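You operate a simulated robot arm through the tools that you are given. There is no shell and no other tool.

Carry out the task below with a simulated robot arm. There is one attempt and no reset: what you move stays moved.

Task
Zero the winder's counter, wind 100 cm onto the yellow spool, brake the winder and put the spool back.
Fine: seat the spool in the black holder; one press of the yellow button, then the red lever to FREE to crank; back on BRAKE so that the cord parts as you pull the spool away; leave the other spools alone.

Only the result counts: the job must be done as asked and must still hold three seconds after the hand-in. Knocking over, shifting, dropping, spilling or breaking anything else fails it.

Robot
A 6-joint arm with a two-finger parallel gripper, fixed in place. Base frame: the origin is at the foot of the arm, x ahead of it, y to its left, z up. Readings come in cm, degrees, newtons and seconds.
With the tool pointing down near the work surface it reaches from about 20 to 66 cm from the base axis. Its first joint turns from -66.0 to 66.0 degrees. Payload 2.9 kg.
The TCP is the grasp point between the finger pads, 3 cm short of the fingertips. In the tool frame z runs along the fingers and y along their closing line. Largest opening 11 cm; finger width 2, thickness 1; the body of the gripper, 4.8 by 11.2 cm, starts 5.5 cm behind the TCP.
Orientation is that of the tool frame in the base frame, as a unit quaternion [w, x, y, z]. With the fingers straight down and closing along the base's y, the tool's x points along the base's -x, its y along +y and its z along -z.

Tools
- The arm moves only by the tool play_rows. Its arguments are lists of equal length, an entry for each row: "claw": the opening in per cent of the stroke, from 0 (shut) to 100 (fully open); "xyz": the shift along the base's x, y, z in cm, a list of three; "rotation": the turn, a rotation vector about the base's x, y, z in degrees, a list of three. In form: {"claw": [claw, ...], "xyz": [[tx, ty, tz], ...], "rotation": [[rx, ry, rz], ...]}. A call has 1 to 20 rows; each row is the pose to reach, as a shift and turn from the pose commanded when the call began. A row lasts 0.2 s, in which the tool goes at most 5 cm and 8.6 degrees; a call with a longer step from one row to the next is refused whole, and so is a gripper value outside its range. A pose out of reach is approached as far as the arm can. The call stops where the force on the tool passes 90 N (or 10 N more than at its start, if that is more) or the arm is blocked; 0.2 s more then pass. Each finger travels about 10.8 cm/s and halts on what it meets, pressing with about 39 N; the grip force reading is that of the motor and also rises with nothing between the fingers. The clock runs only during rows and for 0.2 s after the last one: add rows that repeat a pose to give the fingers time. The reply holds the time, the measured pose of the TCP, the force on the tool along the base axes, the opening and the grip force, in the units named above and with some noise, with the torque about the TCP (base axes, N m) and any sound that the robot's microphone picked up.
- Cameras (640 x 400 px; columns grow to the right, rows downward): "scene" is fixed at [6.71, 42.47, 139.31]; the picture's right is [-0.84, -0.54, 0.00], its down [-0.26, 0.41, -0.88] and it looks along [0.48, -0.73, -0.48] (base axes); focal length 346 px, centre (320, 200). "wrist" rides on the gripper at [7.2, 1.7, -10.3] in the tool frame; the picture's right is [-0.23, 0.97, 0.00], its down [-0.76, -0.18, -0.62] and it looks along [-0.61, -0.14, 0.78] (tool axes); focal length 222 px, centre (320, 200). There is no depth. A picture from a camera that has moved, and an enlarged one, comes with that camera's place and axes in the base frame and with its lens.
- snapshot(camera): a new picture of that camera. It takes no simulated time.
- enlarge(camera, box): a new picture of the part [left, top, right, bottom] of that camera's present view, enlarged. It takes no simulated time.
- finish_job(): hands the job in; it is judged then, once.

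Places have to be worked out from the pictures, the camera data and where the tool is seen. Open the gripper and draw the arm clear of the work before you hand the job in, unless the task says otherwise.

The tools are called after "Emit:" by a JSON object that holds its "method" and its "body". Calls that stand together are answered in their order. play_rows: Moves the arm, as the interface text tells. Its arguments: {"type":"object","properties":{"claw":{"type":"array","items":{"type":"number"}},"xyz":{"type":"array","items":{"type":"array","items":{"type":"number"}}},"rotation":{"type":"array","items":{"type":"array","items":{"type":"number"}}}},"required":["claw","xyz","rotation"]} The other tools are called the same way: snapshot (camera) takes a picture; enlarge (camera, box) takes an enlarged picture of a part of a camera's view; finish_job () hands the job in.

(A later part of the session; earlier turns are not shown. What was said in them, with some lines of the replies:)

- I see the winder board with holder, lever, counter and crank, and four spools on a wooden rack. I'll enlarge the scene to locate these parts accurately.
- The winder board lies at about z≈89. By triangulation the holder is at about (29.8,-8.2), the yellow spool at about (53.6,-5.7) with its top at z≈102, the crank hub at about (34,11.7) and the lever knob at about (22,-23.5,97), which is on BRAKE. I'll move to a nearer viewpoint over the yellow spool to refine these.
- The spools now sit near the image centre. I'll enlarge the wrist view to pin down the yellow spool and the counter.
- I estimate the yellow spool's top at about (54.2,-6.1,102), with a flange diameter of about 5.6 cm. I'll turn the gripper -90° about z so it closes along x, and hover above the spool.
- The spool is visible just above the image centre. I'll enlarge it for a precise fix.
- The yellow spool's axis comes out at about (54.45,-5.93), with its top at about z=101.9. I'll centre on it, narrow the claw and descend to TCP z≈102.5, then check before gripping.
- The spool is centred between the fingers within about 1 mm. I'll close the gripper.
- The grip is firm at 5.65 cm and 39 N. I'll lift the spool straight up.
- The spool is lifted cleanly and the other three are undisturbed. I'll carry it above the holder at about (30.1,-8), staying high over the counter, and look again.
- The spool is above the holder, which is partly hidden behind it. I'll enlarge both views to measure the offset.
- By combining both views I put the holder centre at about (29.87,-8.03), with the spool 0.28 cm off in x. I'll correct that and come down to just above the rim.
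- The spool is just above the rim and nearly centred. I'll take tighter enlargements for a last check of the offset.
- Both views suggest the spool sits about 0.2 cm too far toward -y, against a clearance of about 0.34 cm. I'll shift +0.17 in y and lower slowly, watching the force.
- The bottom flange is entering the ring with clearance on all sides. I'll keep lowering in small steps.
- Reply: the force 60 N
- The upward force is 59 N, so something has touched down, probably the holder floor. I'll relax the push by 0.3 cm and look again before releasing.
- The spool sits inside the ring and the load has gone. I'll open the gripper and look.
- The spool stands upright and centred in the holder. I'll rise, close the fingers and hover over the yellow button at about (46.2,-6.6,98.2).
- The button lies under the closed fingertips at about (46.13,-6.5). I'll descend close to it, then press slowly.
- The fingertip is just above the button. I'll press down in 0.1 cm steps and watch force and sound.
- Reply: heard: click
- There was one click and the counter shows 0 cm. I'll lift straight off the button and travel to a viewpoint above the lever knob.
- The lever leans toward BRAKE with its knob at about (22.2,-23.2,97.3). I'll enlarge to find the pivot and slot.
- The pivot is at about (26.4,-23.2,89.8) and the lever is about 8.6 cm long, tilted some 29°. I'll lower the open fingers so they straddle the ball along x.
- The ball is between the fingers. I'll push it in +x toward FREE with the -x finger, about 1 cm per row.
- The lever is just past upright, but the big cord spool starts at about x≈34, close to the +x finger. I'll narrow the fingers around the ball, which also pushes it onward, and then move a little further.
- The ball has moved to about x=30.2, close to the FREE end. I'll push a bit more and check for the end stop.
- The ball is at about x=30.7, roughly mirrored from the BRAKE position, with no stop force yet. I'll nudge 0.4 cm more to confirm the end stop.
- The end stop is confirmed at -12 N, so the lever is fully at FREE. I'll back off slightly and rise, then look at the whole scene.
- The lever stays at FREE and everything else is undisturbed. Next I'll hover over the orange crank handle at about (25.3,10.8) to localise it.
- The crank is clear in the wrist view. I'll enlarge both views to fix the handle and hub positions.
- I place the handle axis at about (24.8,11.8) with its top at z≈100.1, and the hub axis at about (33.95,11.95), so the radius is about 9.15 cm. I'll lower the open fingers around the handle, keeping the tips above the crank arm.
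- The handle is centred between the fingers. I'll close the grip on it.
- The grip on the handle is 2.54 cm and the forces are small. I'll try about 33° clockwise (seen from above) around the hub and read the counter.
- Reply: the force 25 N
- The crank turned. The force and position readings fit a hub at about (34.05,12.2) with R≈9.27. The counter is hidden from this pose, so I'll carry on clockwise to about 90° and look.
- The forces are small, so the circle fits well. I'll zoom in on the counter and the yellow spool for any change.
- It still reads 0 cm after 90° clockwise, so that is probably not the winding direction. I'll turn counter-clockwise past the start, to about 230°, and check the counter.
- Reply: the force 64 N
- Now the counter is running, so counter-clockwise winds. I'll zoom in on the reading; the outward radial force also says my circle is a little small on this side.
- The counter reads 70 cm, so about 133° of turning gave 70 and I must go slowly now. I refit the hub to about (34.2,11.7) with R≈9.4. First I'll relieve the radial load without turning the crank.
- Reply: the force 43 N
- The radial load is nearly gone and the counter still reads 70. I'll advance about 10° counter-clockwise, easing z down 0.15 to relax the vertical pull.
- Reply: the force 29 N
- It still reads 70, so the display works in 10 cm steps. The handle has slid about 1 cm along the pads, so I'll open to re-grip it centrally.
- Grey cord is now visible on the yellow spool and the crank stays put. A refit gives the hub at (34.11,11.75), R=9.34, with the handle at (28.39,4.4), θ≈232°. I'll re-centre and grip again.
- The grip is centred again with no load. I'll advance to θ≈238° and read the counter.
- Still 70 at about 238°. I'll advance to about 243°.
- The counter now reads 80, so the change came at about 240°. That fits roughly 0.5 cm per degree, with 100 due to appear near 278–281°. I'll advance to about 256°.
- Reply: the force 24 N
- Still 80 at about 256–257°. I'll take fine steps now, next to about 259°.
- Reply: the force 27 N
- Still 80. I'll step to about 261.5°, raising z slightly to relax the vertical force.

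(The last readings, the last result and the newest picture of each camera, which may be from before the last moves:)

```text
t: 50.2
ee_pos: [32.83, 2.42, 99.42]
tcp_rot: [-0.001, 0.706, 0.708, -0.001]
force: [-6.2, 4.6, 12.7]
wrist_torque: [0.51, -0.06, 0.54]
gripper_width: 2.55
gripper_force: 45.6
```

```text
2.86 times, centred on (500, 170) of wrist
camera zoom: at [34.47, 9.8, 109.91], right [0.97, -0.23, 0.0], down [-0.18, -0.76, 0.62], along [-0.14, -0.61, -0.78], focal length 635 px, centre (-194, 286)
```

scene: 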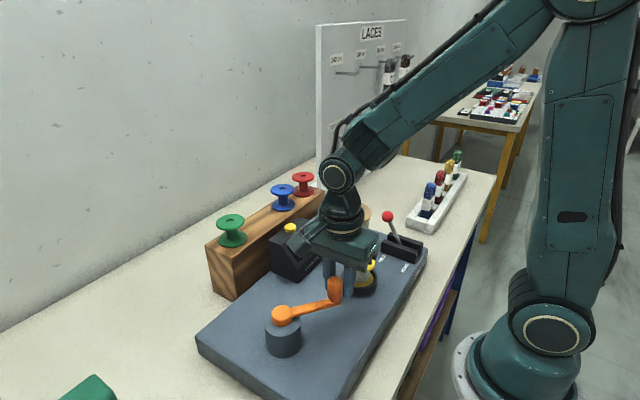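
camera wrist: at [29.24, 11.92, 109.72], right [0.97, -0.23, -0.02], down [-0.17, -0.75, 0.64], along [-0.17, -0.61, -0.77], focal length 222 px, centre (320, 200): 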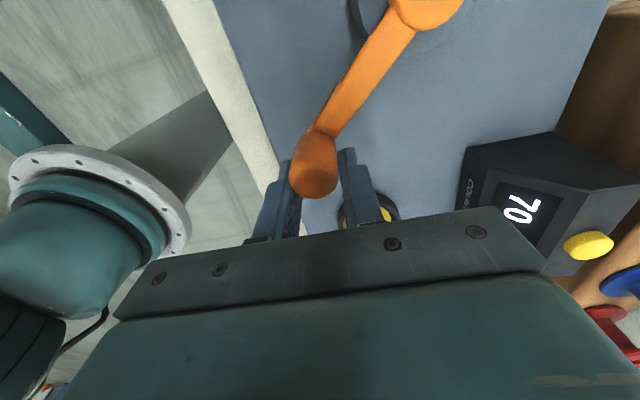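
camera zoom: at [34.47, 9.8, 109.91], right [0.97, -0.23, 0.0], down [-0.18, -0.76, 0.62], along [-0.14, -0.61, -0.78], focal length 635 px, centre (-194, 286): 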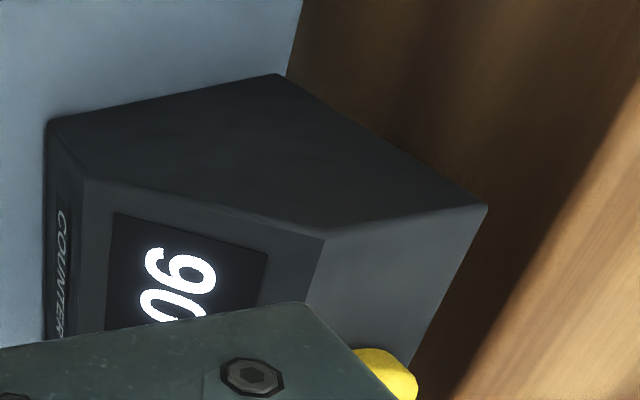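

The change to 90 came at about 260.5°, which confirms roughly 20° per 10 cm, so 100 should appear near 280°. I'll advance to about 277°.

Emit:
{"method": "play_rows", "body": {"claw": [10, 10, 10, 10, 10], "xyz": [[0.73, -0.085, 0.05], [1.38, -0.107, 0.05], [2.03, -0.085, 0.05], [2.52, -0.037, 0.05], [2.52, -0.037, 0.05]], "rotation": [[0, 0, 0], [0, 0, 0], [0, 0, 0], [0, 0, 0], [0, 0, 0]]}}

Emit:
{"method": "enlarge", "body": {"camera": "wrist", "box": [400, 100, 560, 240]}}

Emit:
{"method": "enlarge", "body": {"camera": "wrist", "box": [240, 0, 480, 240]}}

```text
t: 51.4
ee_pos: [35.31, 2.64, 99.59]
tcp_rot: [-0.001, 0.707, 0.707, -0.001]
force: [-3.4, -2.7, -23.8]
wrist_torque: [0.03, -0.21, 0.39]
gripper_width: 2.54
gripper_force: 44.9
```

```text
2.86 times, centred on (480, 170) of wrist
camera zoom: at [37.04, 9.7, 109.97], right [0.97, -0.23, 0.0], down [-0.18, -0.76, 0.62], along [-0.14, -0.61, -0.78], focal length 635 px, centre (-137, 286)
```

zoom: 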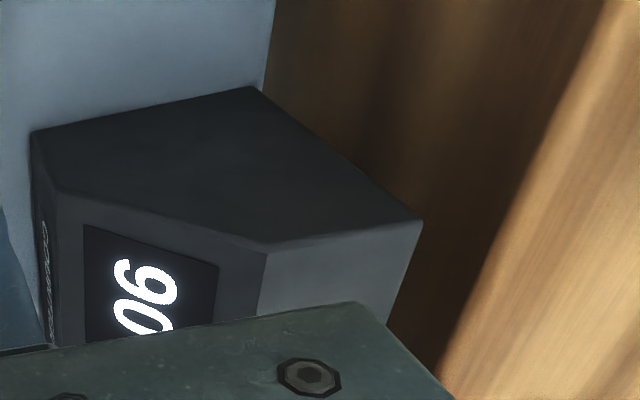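

```text
1.67 times, centred on (360, 120) of wrist
camera zoom: at [37.04, 9.7, 109.97], right [0.97, -0.23, 0.0], down [-0.18, -0.76, 0.62], along [-0.14, -0.61, -0.78], focal length 370 px, centre (253, 333)
```

zoom: 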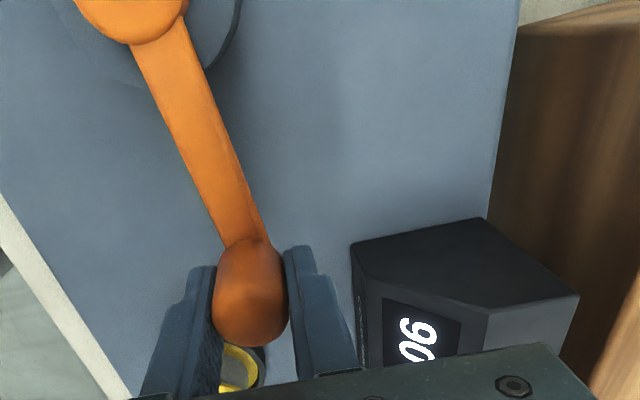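

Still 90 at about 277°. I'll step to about 279.5°.

Emit:
{"method": "play_rows", "body": {"claw": [10, 10], "xyz": [[0.4, 0.06, -0.05], [0.4, 0.06, -0.05]], "rotation": [[0, 0, 0], [0, 0, 0]]}}

Emit:
{"method": "enlarge", "body": {"camera": "wrist", "box": [390, 100, 550, 240]}}

```text
t: 52.0
ee_pos: [35.74, 2.52, 99.64]
tcp_rot: [-0.001, 0.707, 0.707, 0.0]
force: [-6.6, -5.2, -21.8]
wrist_torque: [-0.08, -0.06, 0.63]
gripper_width: 2.53
gripper_force: 44.6
```

```text
2.86 times, centred on (470, 170) of wrist
camera zoom: at [37.42, 9.77, 110.0], right [0.97, -0.23, 0.0], down [-0.18, -0.76, 0.62], along [-0.14, -0.61, -0.78], focal length 635 px, centre (-109, 286)
```

zoom: 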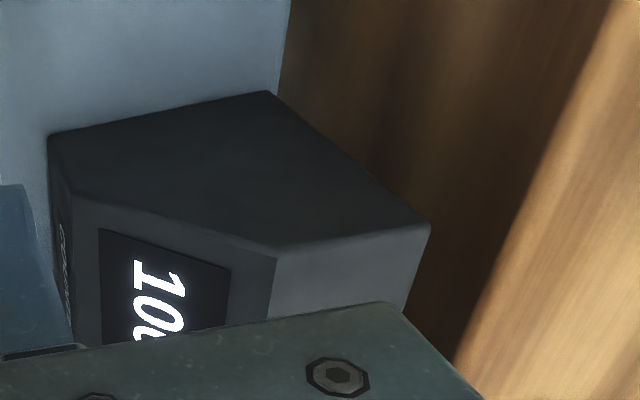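

The counter reads 100, having changed at about 278°. To stay safely inside the 100 step whether the display rounds or truncates, I'll go about 4° further and verify.

Emit:
{"method": "play_rows", "body": {"claw": [10, 10, 10], "xyz": [[0.33, 0.06, -0.05], [0.62, 0.13, -0.05], [0.62, 0.13, -0.05]], "rotation": [[0, 0, 0], [0, 0, 0], [0, 0, 0]]}}

Emit:
{"method": "enlarge", "body": {"camera": "wrist", "box": [390, 100, 550, 240]}}

Emit:
{"method": "enlarge", "body": {"camera": "wrist", "box": [240, 0, 480, 240]}}

```text
t: 52.8
ee_pos: [36.51, 2.75, 99.63]
tcp_rot: [0.001, 0.707, 0.707, 0.0]
force: [-3.8, -2.8, -1.5]
wrist_torque: [0.01, 0.28, 0.44]
gripper_width: 2.56
gripper_force: 45.2
```

```text
2.86 times, centred on (470, 170) of wrist
camera zoom: at [38.03, 9.89, 110.04], right [0.97, -0.23, 0.0], down [-0.18, -0.76, 0.62], along [-0.14, -0.61, -0.78], focal length 635 px, centre (-109, 286)
```

zoom: 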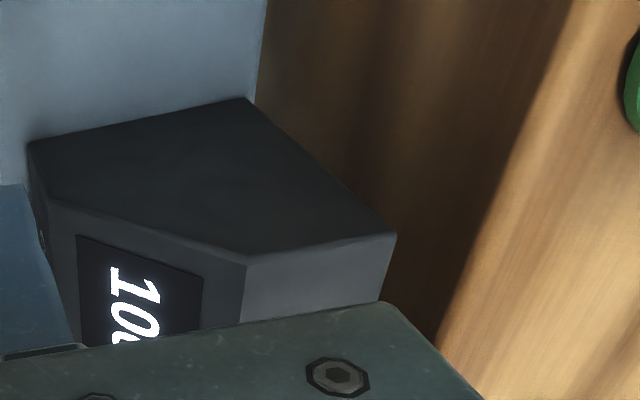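

```text
1.67 times, centred on (360, 120) of wrist
camera zoom: at [38.03, 9.89, 110.04], right [0.97, -0.23, 0.0], down [-0.18, -0.76, 0.62], along [-0.14, -0.61, -0.78], focal length 370 px, centre (253, 333)
```

zoom: 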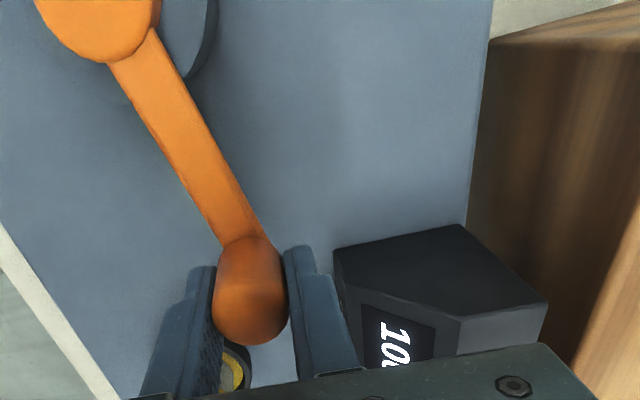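

The counter holds at 100. I'll open the gripper and lift clear of the crank, then check the counter and the cord.

Emit:
{"method": "play_rows", "body": {"claw": [25, 40, 50, 50, 50, 50, 50, 50], "xyz": [[0, 0, 0], [0, 0, 0], [0, 0, 0], [0, 0, 1], [0, 0, 4], [0, 0, 7], [0, 0, 10.3], [0, 0, 10.3]], "rotation": [[0, 0, 0], [0, 0, 0], [0, 0, 0], [0, 0, 0], [0, 0, 0], [0, 0, 0], [0, 0, 0], [0, 0, 0]]}}

Emit:
{"method": "snapshot", "body": {"camera": "wrist"}}

Emit:
{"method": "snapshot", "body": {"camera": "scene"}}

```text
t: 54.6
ee_pos: [36.18, 2.58, 109.88]
tcp_rot: [0.0, 0.707, 0.708, 0.0]
force: [-0.2, -0.1, -0.9]
wrist_torque: [0.0, 0.0, 0.0]
gripper_width: 5.49
gripper_force: 0.0
```

```text
taken
camera wrist: at [37.91, 9.92, 120.27], right [0.97, -0.23, 0.0], down [-0.18, -0.76, 0.62], along [-0.14, -0.61, -0.78], focal length 222 px, centre (320, 200)
```

wrist: 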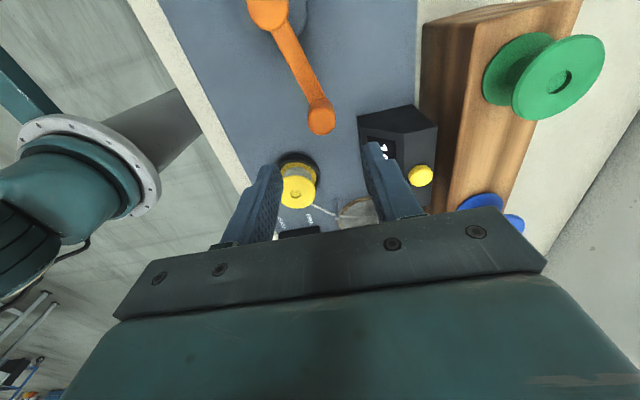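

```text
taken
```

scene: 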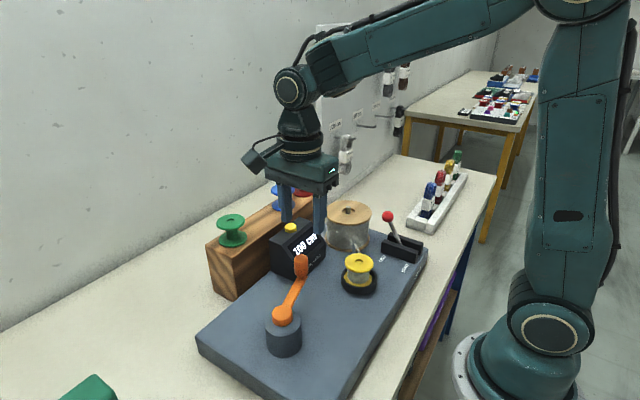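

The counter reads 100 cm and the cord runs from the big spool past the post to the yellow spool. I'll go back above the lever to set BRAKE.

Emit:
{"method": "play_rows", "body": {"claw": [45, 40, 35, 33, 33, 33, 33, 33, 33], "xyz": [[-0.8, -3.5, 0], [-1.6, -7, 0], [-2.4, -11, 0], [-3.2, -15, 0], [-4, -18.5, 0], [-4.8, -22, 0], [-5.4, -24.8, 0], [-5.69, -25.88, 0], [-5.69, -25.88, 0]], "rotation": [[0, 0, 0], [0, 0, 0], [0, 0, 0], [0, 0, 0], [0, 0, 0], [0, 0, 0], [0, 0, 0], [0, 0, 0], [0, 0, 0]]}}

Emit:
{"method": "snapshot", "body": {"camera": "wrist"}}

Emit:
{"method": "enlarge", "body": {"camera": "scene", "box": [260, 200, 440, 310]}}

```text
t: 56.6
ee_pos: [30.75, -23.14, 109.92]
tcp_rot: [0.0, 0.707, 0.708, 0.0]
force: [0.3, 0.4, 0.3]
wrist_torque: [-0.02, -0.02, 0.01]
gripper_width: 3.62
gripper_force: 0.1
```

```text
taken
camera wrist: at [32.39, -15.85, 120.3], right [0.97, -0.23, 0.0], down [-0.18, -0.76, 0.62], along [-0.14, -0.61, -0.78], focal length 222 px, centre (320, 200)
```

wrist: 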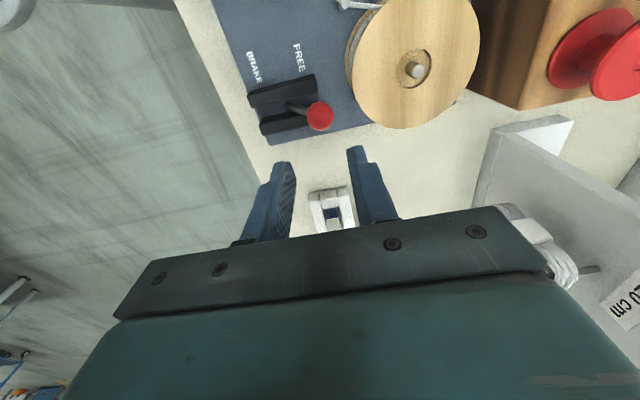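

```text
3.56 times, centred on (350, 255) of scene
camera zoom: at [6.71, 42.47, 139.31], right [-0.84, -0.54, 0.0], down [-0.26, 0.41, -0.88], along [0.48, -0.73, -0.48], focal length 1229 px, centre (213, 4)
```

zoom: 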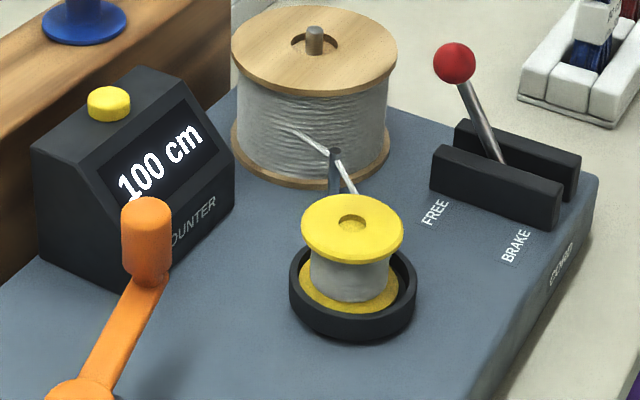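

The lever ball is at about (30.65,-23.1). I'll lower the fingers around it at the same x as before, clear of the cord spool.

Emit:
{"method": "play_rows", "body": {"claw": [33, 33, 33, 33, 33, 33], "xyz": [[0.05, 0.05, -2.5], [0.05, 0.05, -5], [0.05, 0.05, -7.5], [0.05, 0.05, -9.5], [0.05, 0.05, -11], [0.05, 0.05, -11]], "rotation": [[0, 0, 0], [0, 0, 0], [0, 0, 0], [0, 0, 0], [0, 0, 0], [0, 0, 0]]}}

Emit:
{"method": "enlarge", "body": {"camera": "wrist", "box": [240, 80, 400, 240]}}

```text
t: 58.0
ee_pos: [30.68, -22.99, 98.81]
tcp_rot: [0.0, 0.708, 0.707, 0.0]
force: [-0.2, 1.3, 0.0]
wrist_torque: [0.02, -0.02, -0.04]
gripper_width: 3.65
gripper_force: 0.0
```

```text
2.50 times, centred on (320, 160) of wrist
camera zoom: at [32.38, -15.82, 109.2], right [0.97, -0.23, 0.0], down [-0.18, -0.76, 0.62], along [-0.14, -0.61, -0.78], focal length 555 px, centre (320, 300)
```

zoom: 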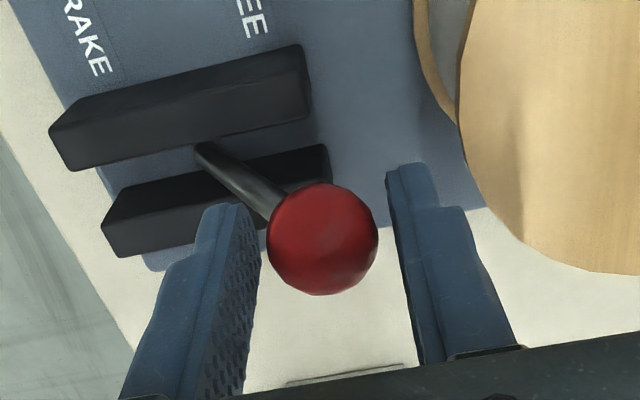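

The ball is between the fingers. I'll push in -x toward BRAKE.

Emit:
{"method": "play_rows", "body": {"claw": [33, 33, 33, 33, 33, 33, 33, 33, 33], "xyz": [[-1, 0, 0], [-2, 0, 0.1], [-3, 0, 0.2], [-4, 0, 0.2], [-5, 0, 0.2], [-6, 0, 0.1], [-7, 0, 0], [-7.8, 0, -0.1], [-7.8, 0, -0.1]], "rotation": [[0, 0, 0], [0, 0, 0], [0, 0, 0], [0, 0, 0], [0, 0, 0], [0, 0, 0], [0, 0, 0], [0, 0, 0], [0, 0, 0]]}}

Emit:
{"method": "enlarge", "body": {"camera": "wrist", "box": [240, 80, 400, 240]}}

Emit:
{"method": "enlarge", "body": {"camera": "scene", "box": [260, 180, 460, 310]}}

```text
t: 60.0
ee_pos: [22.99, -22.99, 98.88]
tcp_rot: [0.001, 0.707, 0.708, 0.0]
force: [0.1, 0.9, -0.1]
wrist_torque: [0.0, 0.0, -0.05]
gripper_width: 3.68
gripper_force: 0.7
```

```text
2.50 times, centred on (320, 160) of wrist
camera zoom: at [24.57, -15.82, 109.14], right [0.97, -0.23, 0.0], down [-0.18, -0.76, 0.62], along [-0.14, -0.61, -0.78], focal length 555 px, centre (320, 300)
```

zoom: 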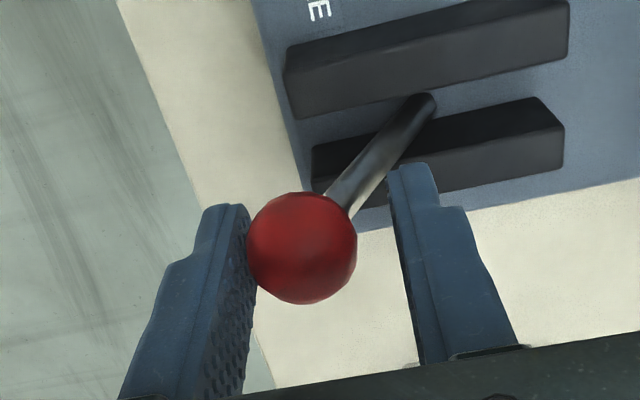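

```text
3.08 times, centred on (360, 245) of scene
camera zoom: at [6.71, 42.47, 139.31], right [-0.84, -0.54, 0.0], down [-0.26, 0.41, -0.88], along [0.48, -0.73, -0.48], focal length 1063 px, centre (197, 62)
```

zoom: 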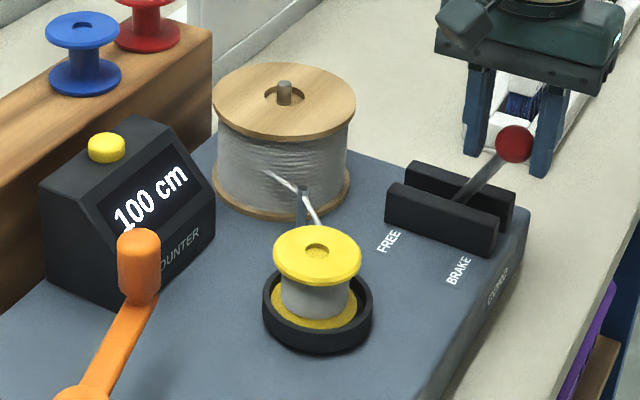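

The lever has swung to the BRAKE side with the ball at about x=22.3. I'll push the last bit to feel the end stop.

Emit:
{"method": "play_rows", "body": {"claw": [33, 33, 33, 33, 33], "xyz": [[-0.4, 0, 0], [-0.8, 0, 0], [-1.1, 0, 0], [-1.4, 0, 0], [-1.4, 0, 0]], "rotation": [[0, 0, 0], [0, 0, 0], [0, 0, 0], [0, 0, 0], [0, 0, 0]]}}

Emit:
{"method": "enlarge", "body": {"camera": "wrist", "box": [240, 80, 400, 240]}}

```text
t: 61.2
ee_pos: [21.66, -23.11, 98.81]
tcp_rot: [0.002, 0.706, 0.708, 0.0]
force: [11.9, 0.3, 3.6]
wrist_torque: [0.17, -0.45, 0.08]
gripper_width: 4.25
gripper_force: 6.6
```

```text
2.50 times, centred on (320, 160) of wrist
camera zoom: at [23.25, -15.88, 109.2], right [0.97, -0.23, 0.0], down [-0.18, -0.76, 0.62], along [-0.14, -0.61, -0.78], focal length 555 px, centre (320, 300)
```

zoom: 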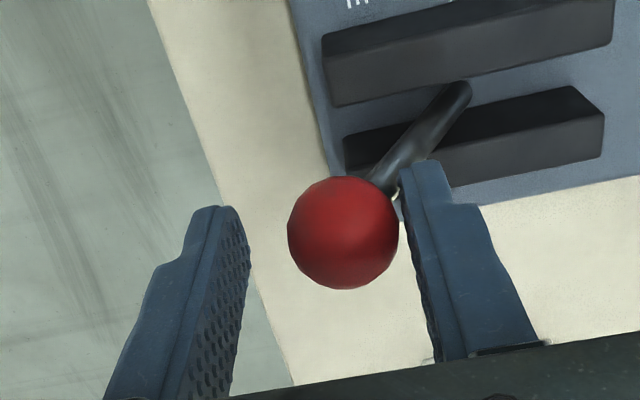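

The +12 N end stop confirms the lever is fully on BRAKE. I'll back off, rise, and go above the seated yellow spool to inspect it and the cord.

Emit:
{"method": "play_rows", "body": {"claw": [36, 36, 36, 36, 36, 45, 60, 75, 75, 75, 75, 75], "xyz": [[0.5, 0, 0], [0.6, 0, 0.5], [0.6, 0, 3.5], [0.6, 0, 7], [0.6, 0, 10.5], [2, 3, 11], [4, 6.5, 11], [6, 10, 11], [7.5, 13, 11], [8.45, 15.3, 11], [8.45, 15.3, 8], [8.45, 15.3, 8]], "rotation": [[0, 0, 0], [0, 0, 0], [0, 0, 0], [0, 0, 0], [0, 0, 0], [0, 0, 0], [0, 0, 0], [0, 0, 0], [0, 0, 0], [0, 0, 0], [0, 0, 0], [0, 0, 0]]}}

Emit:
{"method": "snapshot", "body": {"camera": "wrist"}}

Emit:
{"method": "snapshot", "body": {"camera": "scene"}}

```text
t: 63.8
ee_pos: [29.96, -7.96, 106.63]
tcp_rot: [0.0, 0.707, 0.707, -0.001]
force: [0.3, -0.3, 0.1]
wrist_torque: [0.03, -0.02, -0.04]
gripper_width: 8.24
gripper_force: 0.0
```

```text
taken
camera wrist: at [31.65, -0.69, 117.06], right [0.97, -0.23, 0.0], down [-0.18, -0.76, 0.62], along [-0.14, -0.61, -0.78], focal length 222 px, centre (320, 200)
```

wrist: 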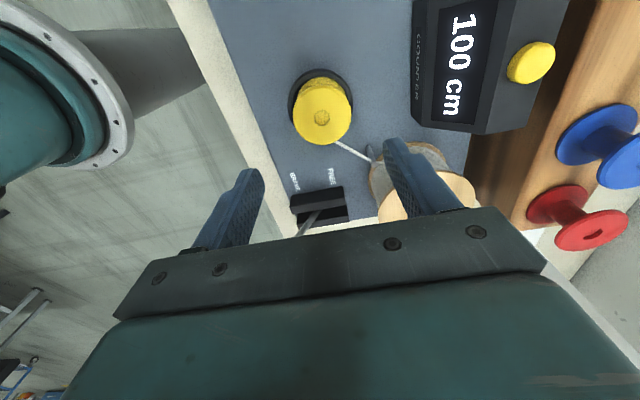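

```text
taken
```

scene: 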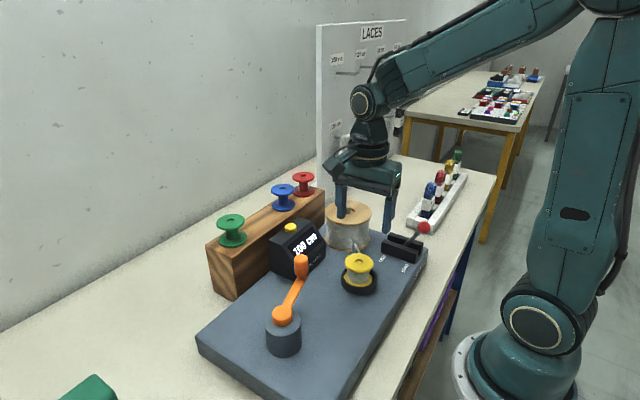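

The lever is on BRAKE and the counter reads 100 cm. I'll enlarge the view of the spool to centre the grip and see the cord.

Emit:
{"method": "enlarge", "body": {"camera": "wrist", "box": [250, 50, 410, 190]}}

Emit:
{"method": "enlarge", "body": {"camera": "scene", "box": [320, 210, 410, 310]}}

```text
2.86 times, centred on (330, 120) of wrist
camera zoom: at [31.65, -0.69, 117.06], right [0.97, -0.23, 0.0], down [-0.18, -0.76, 0.62], along [-0.14, -0.61, -0.78], focal length 635 px, centre (291, 429)
```

zoom: 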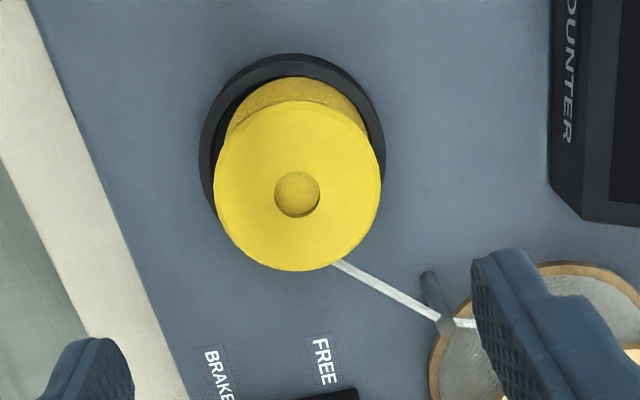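

```text
4.00 times, centred on (365, 260) of scene
camera zoom: at [6.71, 42.47, 139.31], right [-0.84, -0.54, 0.0], down [-0.26, 0.41, -0.88], along [0.48, -0.73, -0.48], focal length 1382 px, centre (140, -40)
```

zoom: 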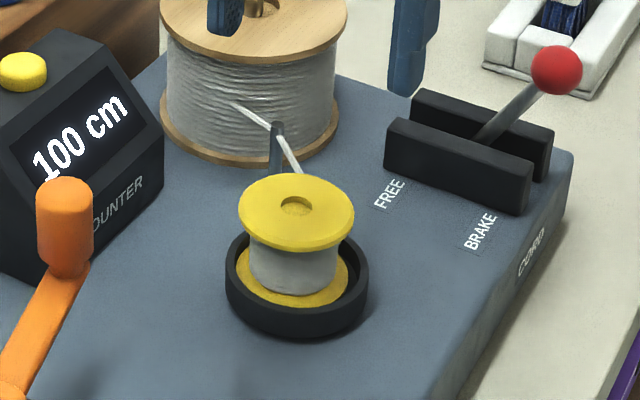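

The spool centre is at about (30.1,-7.9), and the cord leaves toward the post well away from where the fingers go. I'll descend around the top flange.

Emit:
{"method": "play_rows", "body": {"claw": [75, 75, 75, 75, 75, 75], "xyz": [[0.17, 0, -2.5], [0.17, 0, -5], [0.17, 0, -7.5], [0.17, 0, -9.7], [0.17, 0, -11.1], [0.17, 0, -11.1]], "rotation": [[0, 0, 0], [0, 0, 0], [0, 0, 0], [0, 0, 0], [0, 0, 0], [0, 0, 0]]}}

Emit:
{"method": "enlarge", "body": {"camera": "wrist", "box": [220, 60, 420, 240]}}

Emit:
{"method": "enlarge", "body": {"camera": "scene", "box": [320, 210, 410, 310]}}

```text
t: 65.2
ee_pos: [30.13, -7.84, 95.6]
tcp_rot: [-0.001, 0.707, 0.707, 0.0]
force: [-0.7, -0.8, 0.0]
wrist_torque: [0.0, -0.01, 0.01]
gripper_width: 8.26
gripper_force: 0.1
```

```text
2.22 times, centred on (320, 150) of wrist
camera zoom: at [31.81, -0.63, 106.07], right [0.97, -0.23, 0.0], down [-0.18, -0.76, 0.62], along [-0.14, -0.61, -0.78], focal length 494 px, centre (320, 311)
```

zoom: 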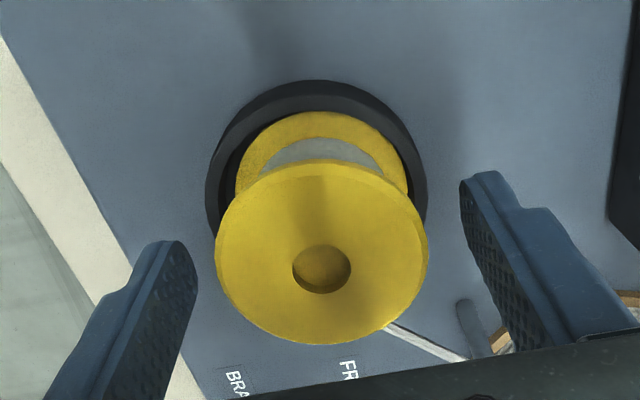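

```text
4.00 times, centred on (365, 260) of scene
camera zoom: at [6.71, 42.47, 139.31], right [-0.84, -0.54, 0.0], down [-0.26, 0.41, -0.88], along [0.48, -0.73, -0.48], focal length 1382 px, centre (140, -40)
```

zoom: 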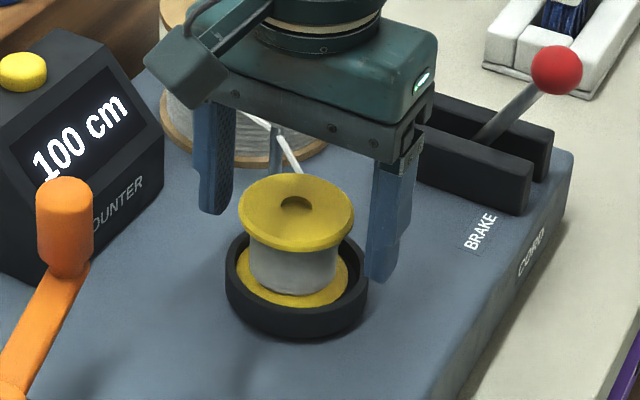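

The flange is centred between the fingers. I'll close on it.

Emit:
{"method": "play_rows", "body": {"claw": [60, 50, 40, 30, 30], "xyz": [[0, 0, 0], [0, 0, 0], [0, 0, 0], [0, 0, 0], [0, 0, 0]], "rotation": [[0, 0, 0], [0, 0, 0], [0, 0, 0], [0, 0, 0], [0, 0, 0]]}}

```text
t: 66.4
ee_pos: [30.15, -7.86, 95.82]
tcp_rot: [-0.001, 0.707, 0.707, 0.001]
force: [0.2, -0.1, -1.2]
wrist_torque: [0.01, -0.01, 0.02]
gripper_width: 5.61
gripper_force: 38.2
```

The grip is firm at 5.61 cm. I'll lift slowly out of the ring and let the cord part.

Emit:
{"method": "play_rows", "body": {"claw": [30, 30, 30, 30, 30, 30], "xyz": [[0, 0, 0.4], [0, 0, 1], [0, 0, 1.7], [0, 0, 2.5], [0, 0, 3.5], [0, 0, 3.5]], "rotation": [[0, 0, 0], [0, 0, 0], [0, 0, 0], [0, 0, 0], [0, 0, 0], [0, 0, 0]]}}

Emit:
{"method": "enlarge", "body": {"camera": "scene", "box": [310, 190, 420, 310]}}

Emit:
{"method": "enlarge", "body": {"camera": "wrist", "box": [220, 60, 420, 240]}}

```text
t: 67.8
ee_pos: [29.99, -7.9, 99.17]
tcp_rot: [0.0, 0.707, 0.707, 0.0]
force: [0.2, -0.4, -0.7]
wrist_torque: [-0.01, -0.07, -0.02]
gripper_width: 5.62
gripper_force: 38.8
```

```text
3.33 times, centred on (365, 250) of scene
camera zoom: at [6.71, 42.47, 139.31], right [-0.84, -0.54, 0.0], down [-0.26, 0.41, -0.88], along [0.48, -0.73, -0.48], focal length 1152 px, centre (170, 33)
```

zoom: 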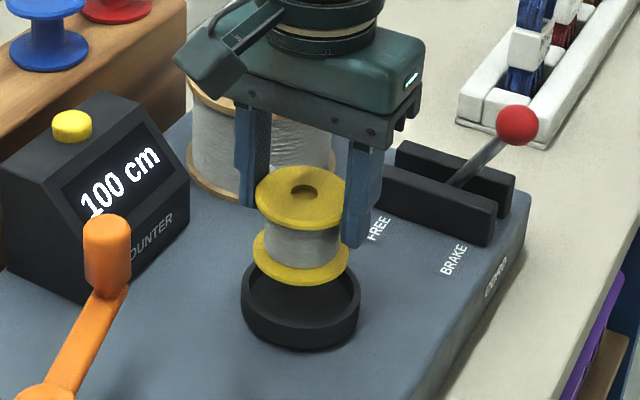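

```text
2.22 times, centred on (320, 150) of wrist
camera zoom: at [31.79, -0.63, 109.54], right [0.97, -0.23, 0.0], down [-0.18, -0.76, 0.62], along [-0.14, -0.61, -0.78], focal length 494 px, centre (320, 311)
```

zoom: 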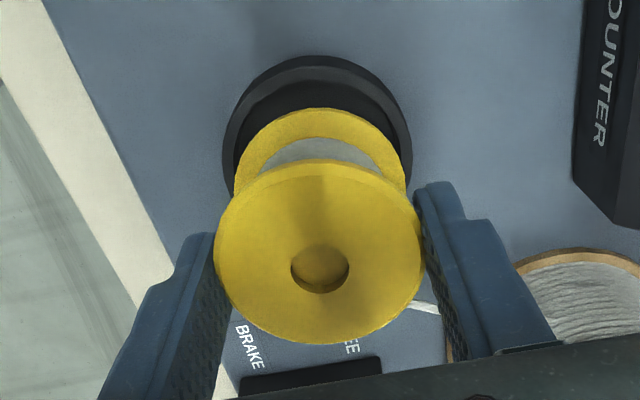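

The spool is out of the ring and the counter still reads 100. I'll keep lifting and check whether the cord has parted.

Emit:
{"method": "play_rows", "body": {"claw": [30, 30, 30, 30, 30, 30, 30], "xyz": [[0, 0, 1], [0, 0, 2.5], [0, 0, 4.5], [0, 0, 6.5], [0, 0, 8.5], [0, 0, 11], [0, 0, 11]], "rotation": [[0, 0, 0], [0, 0, 0], [0, 0, 0], [0, 0, 0], [0, 0, 0], [0, 0, 0], [0, 0, 0]]}}

Emit:
{"method": "snapshot", "body": {"camera": "scene"}}

Emit:
{"method": "enlarge", "body": {"camera": "scene", "box": [270, 150, 430, 310]}}

Emit:
{"method": "snapshot", "body": {"camera": "wrist"}}

```text
t: 69.4
ee_pos: [30.04, -7.63, 110.14]
tcp_rot: [0.001, 0.707, 0.708, 0.0]
force: [0.9, -0.1, 0.1]
wrist_torque: [-0.02, 0.0, -0.01]
gripper_width: 5.62
gripper_force: 39.2
```

```text
taken
```

scene: 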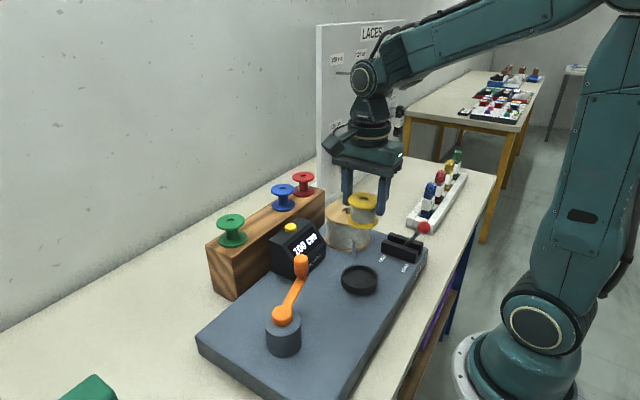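

```text
2.50 times, centred on (350, 230) of scene
camera zoom: at [6.71, 42.47, 139.31], right [-0.84, -0.54, 0.0], down [-0.26, 0.41, -0.88], along [0.48, -0.73, -0.48], focal length 864 px, centre (245, 125)
```

zoom: 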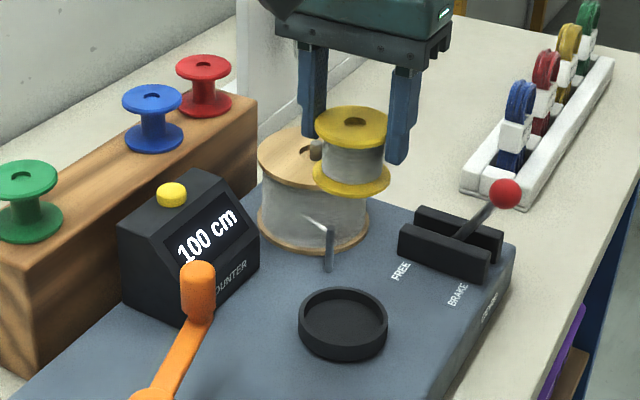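

```text
taken
camera wrist: at [31.71, -0.54, 120.53], right [0.97, -0.23, 0.0], down [-0.18, -0.76, 0.62], along [-0.14, -0.61, -0.78], focal length 222 px, centre (320, 200)
```

wrist: 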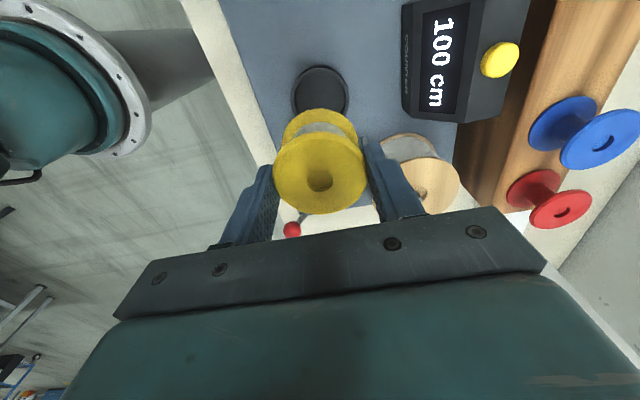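

The cord has parted cleanly. I'll carry the spool back over the rack, above its original place at (54.45,-5.9).

Emit:
{"method": "play_rows", "body": {"claw": [30, 30, 30, 30, 30, 30, 30, 30, 30, 30, 30], "xyz": [[1.5, 0.1, 0.3], [4.5, 0.4, 0.5], [7.5, 0.6, 0.5], [10.5, 0.85, 0.5], [13.5, 1.1, 0.5], [16.5, 1.3, 0.5], [19.5, 1.55, 0.5], [22, 1.8, 0.3], [23.7, 1.92, 0], [24.4, 1.96, 0], [24.4, 1.96, 0]], "rotation": [[0, 0, 0], [0, 0, 0], [0, 0, 0], [0, 0, 0], [0, 0, 0], [0, 0, 0], [0, 0, 0], [0, 0, 0], [0, 0, 0], [0, 0, 0], [0, 0, 0]]}}

Emit:
{"method": "snapshot", "body": {"camera": "wrist"}}

Emit:
{"method": "enlarge", "body": {"camera": "scene", "box": [190, 130, 350, 260]}}

```text
t: 71.8
ee_pos: [54.62, -5.8, 110.18]
tcp_rot: [0.0, 0.707, 0.707, 0.0]
force: [-0.1, 0.7, -0.8]
wrist_torque: [0.0, -0.03, 0.0]
gripper_width: 5.63
gripper_force: 39.3
```

```text
taken
camera wrist: at [56.27, 1.43, 120.51], right [0.97, -0.23, 0.0], down [-0.18, -0.76, 0.62], along [-0.14, -0.61, -0.78], focal length 222 px, centre (320, 200)
```

wrist: 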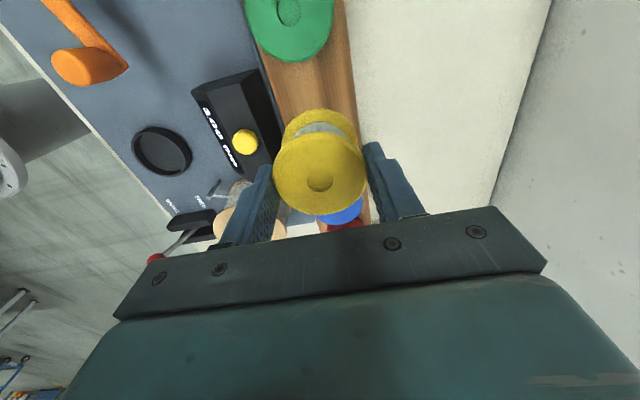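

```text
3.08 times, centred on (270, 195) of scene
camera zoom: at [6.71, 42.47, 139.31], right [-0.84, -0.54, 0.0], down [-0.26, 0.41, -0.88], along [0.48, -0.73, -0.48], focal length 1063 px, centre (474, 215)
```

zoom: 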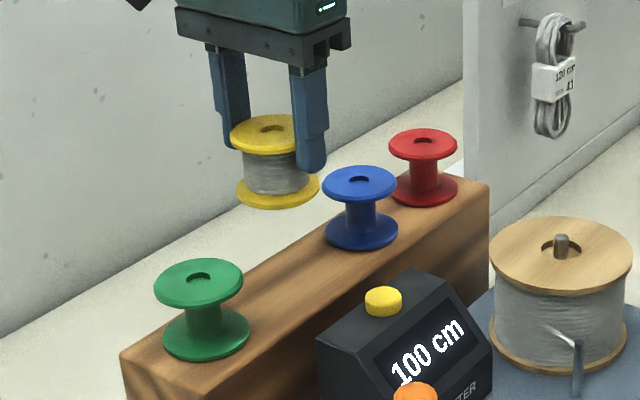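

The rack top at the yellow spool's place is flat and clear. I'll descend to just above it.

Emit:
{"method": "play_rows", "body": {"claw": [30, 30, 30, 30, 30, 30], "xyz": [[0, 0, -1.5], [0, 0, -3], [0, 0, -4.5], [0, 0, -6], [0, 0, -6.8], [0, 0, -6.8]], "rotation": [[0, 0, 0], [0, 0, 0], [0, 0, 0], [0, 0, 0], [0, 0, 0], [0, 0, 0]]}}

Emit:
{"method": "enlarge", "body": {"camera": "scene", "box": [200, 170, 320, 260]}}

Emit:
{"method": "snapshot", "body": {"camera": "wrist"}}

```text
t: 73.2
ee_pos: [54.57, -5.88, 103.29]
tcp_rot: [0.0, 0.707, 0.707, 0.0]
force: [-0.2, -0.3, -0.7]
wrist_torque: [0.03, 0.0, 0.01]
gripper_width: 5.62
gripper_force: 39.1
```

```text
4.44 times, centred on (260, 215) of scene
camera zoom: at [6.71, 42.47, 139.31], right [-0.84, -0.54, 0.0], down [-0.26, 0.41, -0.88], along [0.48, -0.73, -0.48], focal length 1536 px, centre (587, 133)
```

zoom: 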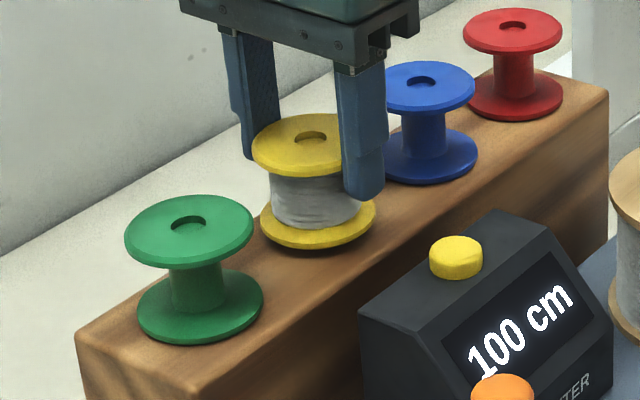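

```text
taken
camera wrist: at [56.17, 1.41, 113.55], right [0.97, -0.23, 0.0], down [-0.18, -0.76, 0.62], along [-0.14, -0.61, -0.78], focal length 222 px, centre (320, 200)
```

wrist: 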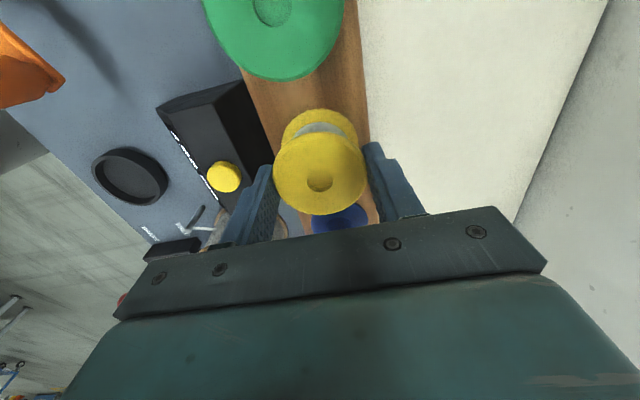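

The spool is a few millimetres above its place. I'll lower in small steps until it touches.

Emit:
{"method": "play_rows", "body": {"claw": [30, 30, 30, 30, 30], "xyz": [[0, 0, -0.15], [0, 0, -0.3], [0, 0, -0.45], [0, 0, -0.55], [0, 0, -0.55]], "rotation": [[0, 0, 0], [0, 0, 0], [0, 0, 0], [0, 0, 0], [0, 0, 0]]}}

```text
t: 74.4
ee_pos: [54.52, -5.85, 102.68]
tcp_rot: [0.0, 0.707, 0.707, 0.0]
force: [0.2, 0.5, -0.4]
wrist_torque: [0.04, 0.02, -0.01]
gripper_width: 5.62
gripper_force: 38.6
```

No contact yet at z≈102.8. I'll go down another 0.2 cm, gently.

Emit:
{"method": "play_rows", "body": {"claw": [30, 30, 30], "xyz": [[0, 0, -0.1], [0, 0, -0.18], [0, 0, -0.18]], "rotation": [[0, 0, 0], [0, 0, 0], [0, 0, 0]]}}

Emit:
{"method": "enlarge", "body": {"camera": "scene", "box": [220, 180, 300, 250]}}

```text
t: 75.2
ee_pos: [54.72, -5.9, 102.51]
tcp_rot: [0.0, 0.707, 0.707, -0.001]
force: [0.3, -0.7, 3.1]
wrist_torque: [0.04, 0.0, -0.01]
gripper_width: 5.62
gripper_force: 38.9
```

```text
5.71 times, centred on (260, 215) of scene
camera zoom: at [6.71, 42.47, 139.31], right [-0.84, -0.54, 0.0], down [-0.26, 0.41, -0.88], along [0.48, -0.73, -0.48], focal length 1975 px, centre (663, 114)
```

zoom: 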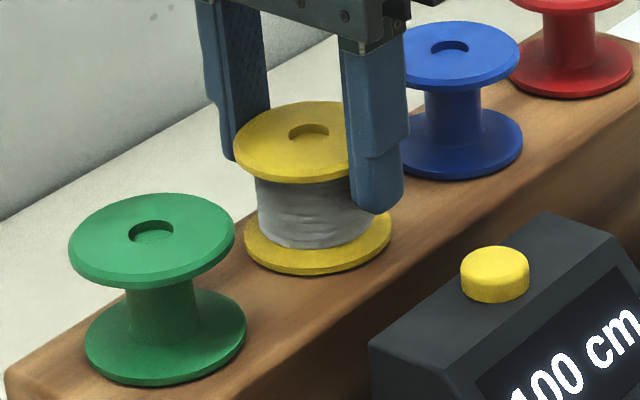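

A +3 N contact force shows the spool is resting on the rack. I'll open the fingers.

Emit:
{"method": "play_rows", "body": {"claw": [55, 65, 75, 75], "xyz": [[0, 0, 0], [0, 0, 0], [0, 0, 0], [0, 0, 0]], "rotation": [[0, 0, 0], [0, 0, 0], [0, 0, 0], [0, 0, 0]]}}

Emit:
{"method": "enlarge", "body": {"camera": "scene", "box": [220, 180, 300, 250]}}

Emit:
{"method": "snapshot", "body": {"camera": "wrist"}}

```text
t: 76.2
ee_pos: [54.62, -5.88, 102.49]
tcp_rot: [0.0, 0.707, 0.707, 0.0]
force: [-0.5, -0.6, -0.9]
wrist_torque: [0.0, 0.02, 0.05]
gripper_width: 8.25
gripper_force: 0.0
```

```text
5.71 times, centred on (260, 215) of scene
camera zoom: at [6.71, 42.47, 139.31], right [-0.84, -0.54, 0.0], down [-0.26, 0.41, -0.88], along [0.48, -0.73, -0.48], focal length 1975 px, centre (663, 114)
```

zoom: 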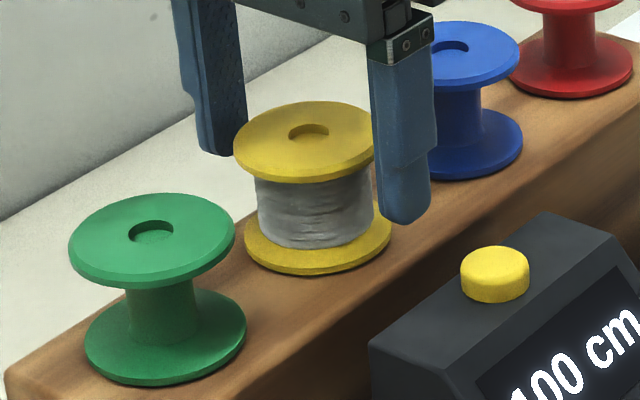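

```text
taken
camera wrist: at [56.24, 1.37, 112.92], right [0.97, -0.23, 0.0], down [-0.18, -0.76, 0.62], along [-0.14, -0.61, -0.78], focal length 222 px, centre (320, 200)
```

wrist: 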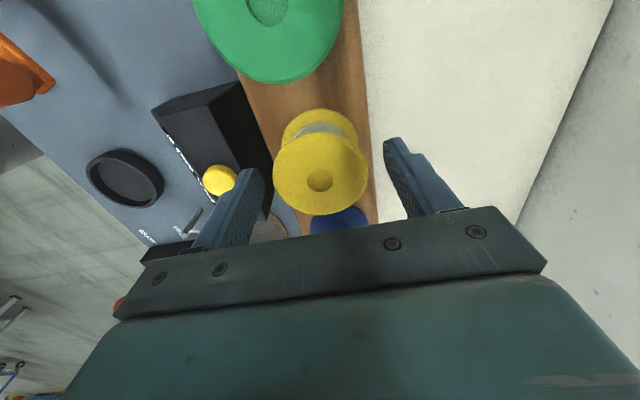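

The spool stands upright on the rack within about 3 mm of where it was. I'll rise straight up and draw the arm clear.

Emit:
{"method": "play_rows", "body": {"claw": [75, 75, 75, 75, 75, 90, 100, 100, 100, 100, 100], "xyz": [[0, 0, 0.8], [0, 0, 3], [0, 0, 6], [0, 0, 9.5], [0, 0, 13.5], [-3, 1.5, 16], [-7, 3.5, 18], [-11, 6, 20], [-14, 9, 22], [-16, 12, 23], [-16, 12, 23]], "rotation": [[0, 0, 0], [0, 0, 0], [0, 0, 0], [0, 0, 0], [0, 0, 0], [0, 0, 0], [0, 0, 0], [0, 0, 0], [0, 0, 0], [0, 0, 0], [0, 0, 0]]}}

Emit:
{"method": "snapshot", "body": {"camera": "scene"}}

Emit:
{"method": "snapshot", "body": {"camera": "wrist"}}

```text
refused: row 8 steps farther than a row can; nothing moved
```

```text
taken
```

scene: 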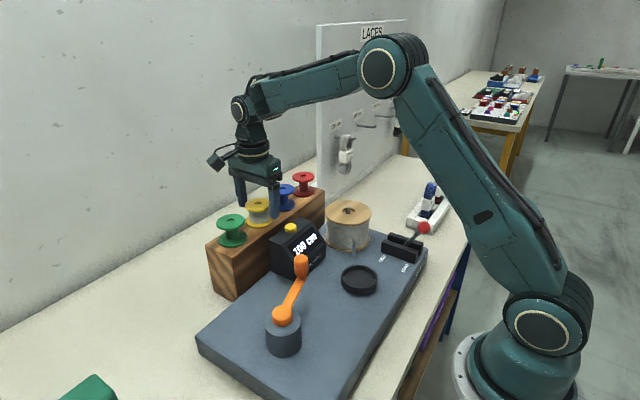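

```text
taken
camera wrist: at [56.24, 1.37, 112.92], right [0.97, -0.23, 0.0], down [-0.18, -0.76, 0.62], along [-0.14, -0.61, -0.78], focal length 222 px, centre (320, 200)
```

wrist: 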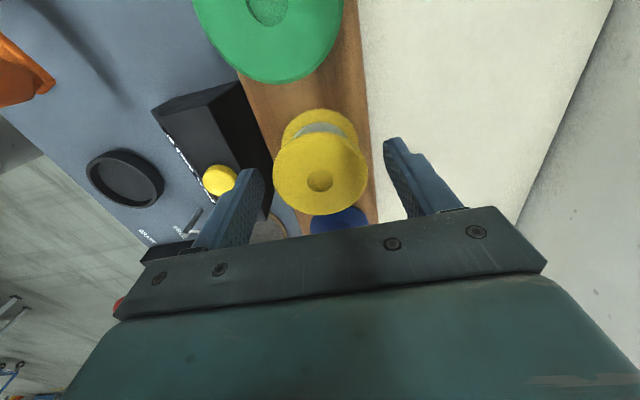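

One step was too long and the call was refused, so nothing moved. I'll repeat the retreat with shorter steps.

Emit:
{"method": "play_rows", "body": {"claw": [75, 75, 75, 75, 75, 90, 100, 100, 100, 100, 100, 100], "xyz": [[0, 0, 0.8], [0, 0, 3], [0, 0, 6], [0, 0, 9.5], [0, 0, 13], [-2.5, 1.5, 15], [-5.5, 3.5, 17], [-8.5, 5.5, 18.5], [-11.5, 8, 20], [-14, 10.5, 21.5], [-16, 12, 22.5], [-16, 12, 22.5]], "rotation": [[0, 0, 0], [0, 0, 0], [0, 0, 0], [0, 0, 0], [0, 0, 0], [0, 0, 0], [0, 0, 0], [0, 0, 0], [0, 0, 0], [0, 0, 0], [0, 0, 0], [0, 0, 0]]}}

Emit:
{"method": "snapshot", "body": {"camera": "scene"}}

Emit:
{"method": "enlarge", "body": {"camera": "scene", "box": [200, 160, 440, 310]}}

Emit:
{"method": "snapshot", "body": {"camera": "wrist"}}

```text
t: 78.8
ee_pos: [38.45, 6.21, 125.11]
tcp_rot: [0.0, 0.707, 0.707, 0.0]
force: [0.6, 0.6, 0.1]
wrist_torque: [0.04, 0.0, -0.02]
gripper_width: 11.02
gripper_force: 0.0
```

```text
taken
```

scene: 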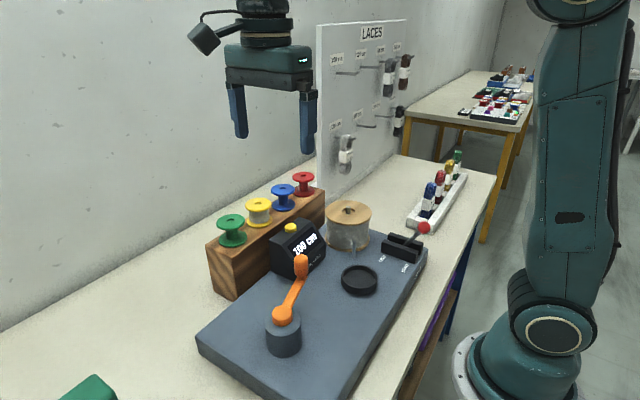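

```text
2.67 times, centred on (320, 235) of scene
camera zoom: at [6.71, 42.47, 139.31], right [-0.84, -0.54, 0.0], down [-0.26, 0.41, -0.88], along [0.48, -0.73, -0.48], focal length 922 px, centre (320, 107)
```

zoom: 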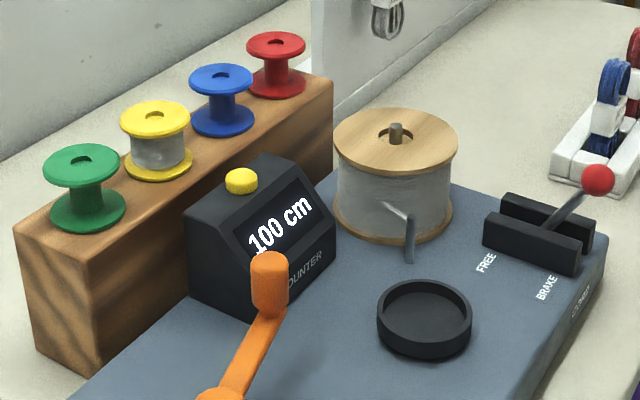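

```text
taken
camera wrist: at [40.12, 13.47, 135.46], right [0.97, -0.23, 0.0], down [-0.18, -0.76, 0.62], along [-0.14, -0.61, -0.78], focal length 222 px, centre (320, 200)
```

wrist: 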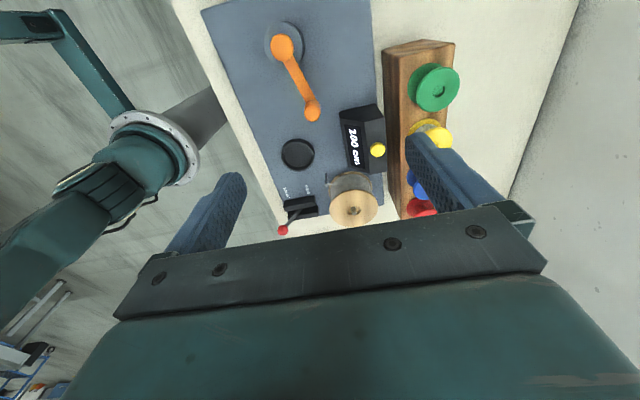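

The final views show everything as asked: counter at 100 cm, lever on BRAKE, cord parted, the wound yellow spool back on the rack and the other spools undisturbed. The gripper is open and the arm is clear, so I'm handing the job in.

Emit:
{"method": "finish_job", "body": {}}

```text
The job is handed in.
```

I wound the yellow spool and put it back on the rack, then handed the job in; no verdict has come back.

- **Counter:** I pressed the button once, which gave one click and a reading of 0 cm. It read 100 cm after winding and still did when I handed in.
- **Length:** the display only moves in 10 cm steps, and I couldn't tell whether it rounds or cuts off. I stopped about 5° of crank past the change to 100, so the true length should be roughly 97 to 103 cm.
- **Crank direction:** I first turned it about a quarter turn clockwise, which left the counter at 0. Counter-clockwise winds, so I wound the full length that way.
- **Brake and cord:** I pushed the lever to its stop on BRAKE before lifting the spool. Pictures then showed the cord parted.
- **Spools:** the yellow spool stands upright, about 3 mm from where it started. The green, blue and red spools look undisturbed.

The gripper is open and the arm is clear of the bench.
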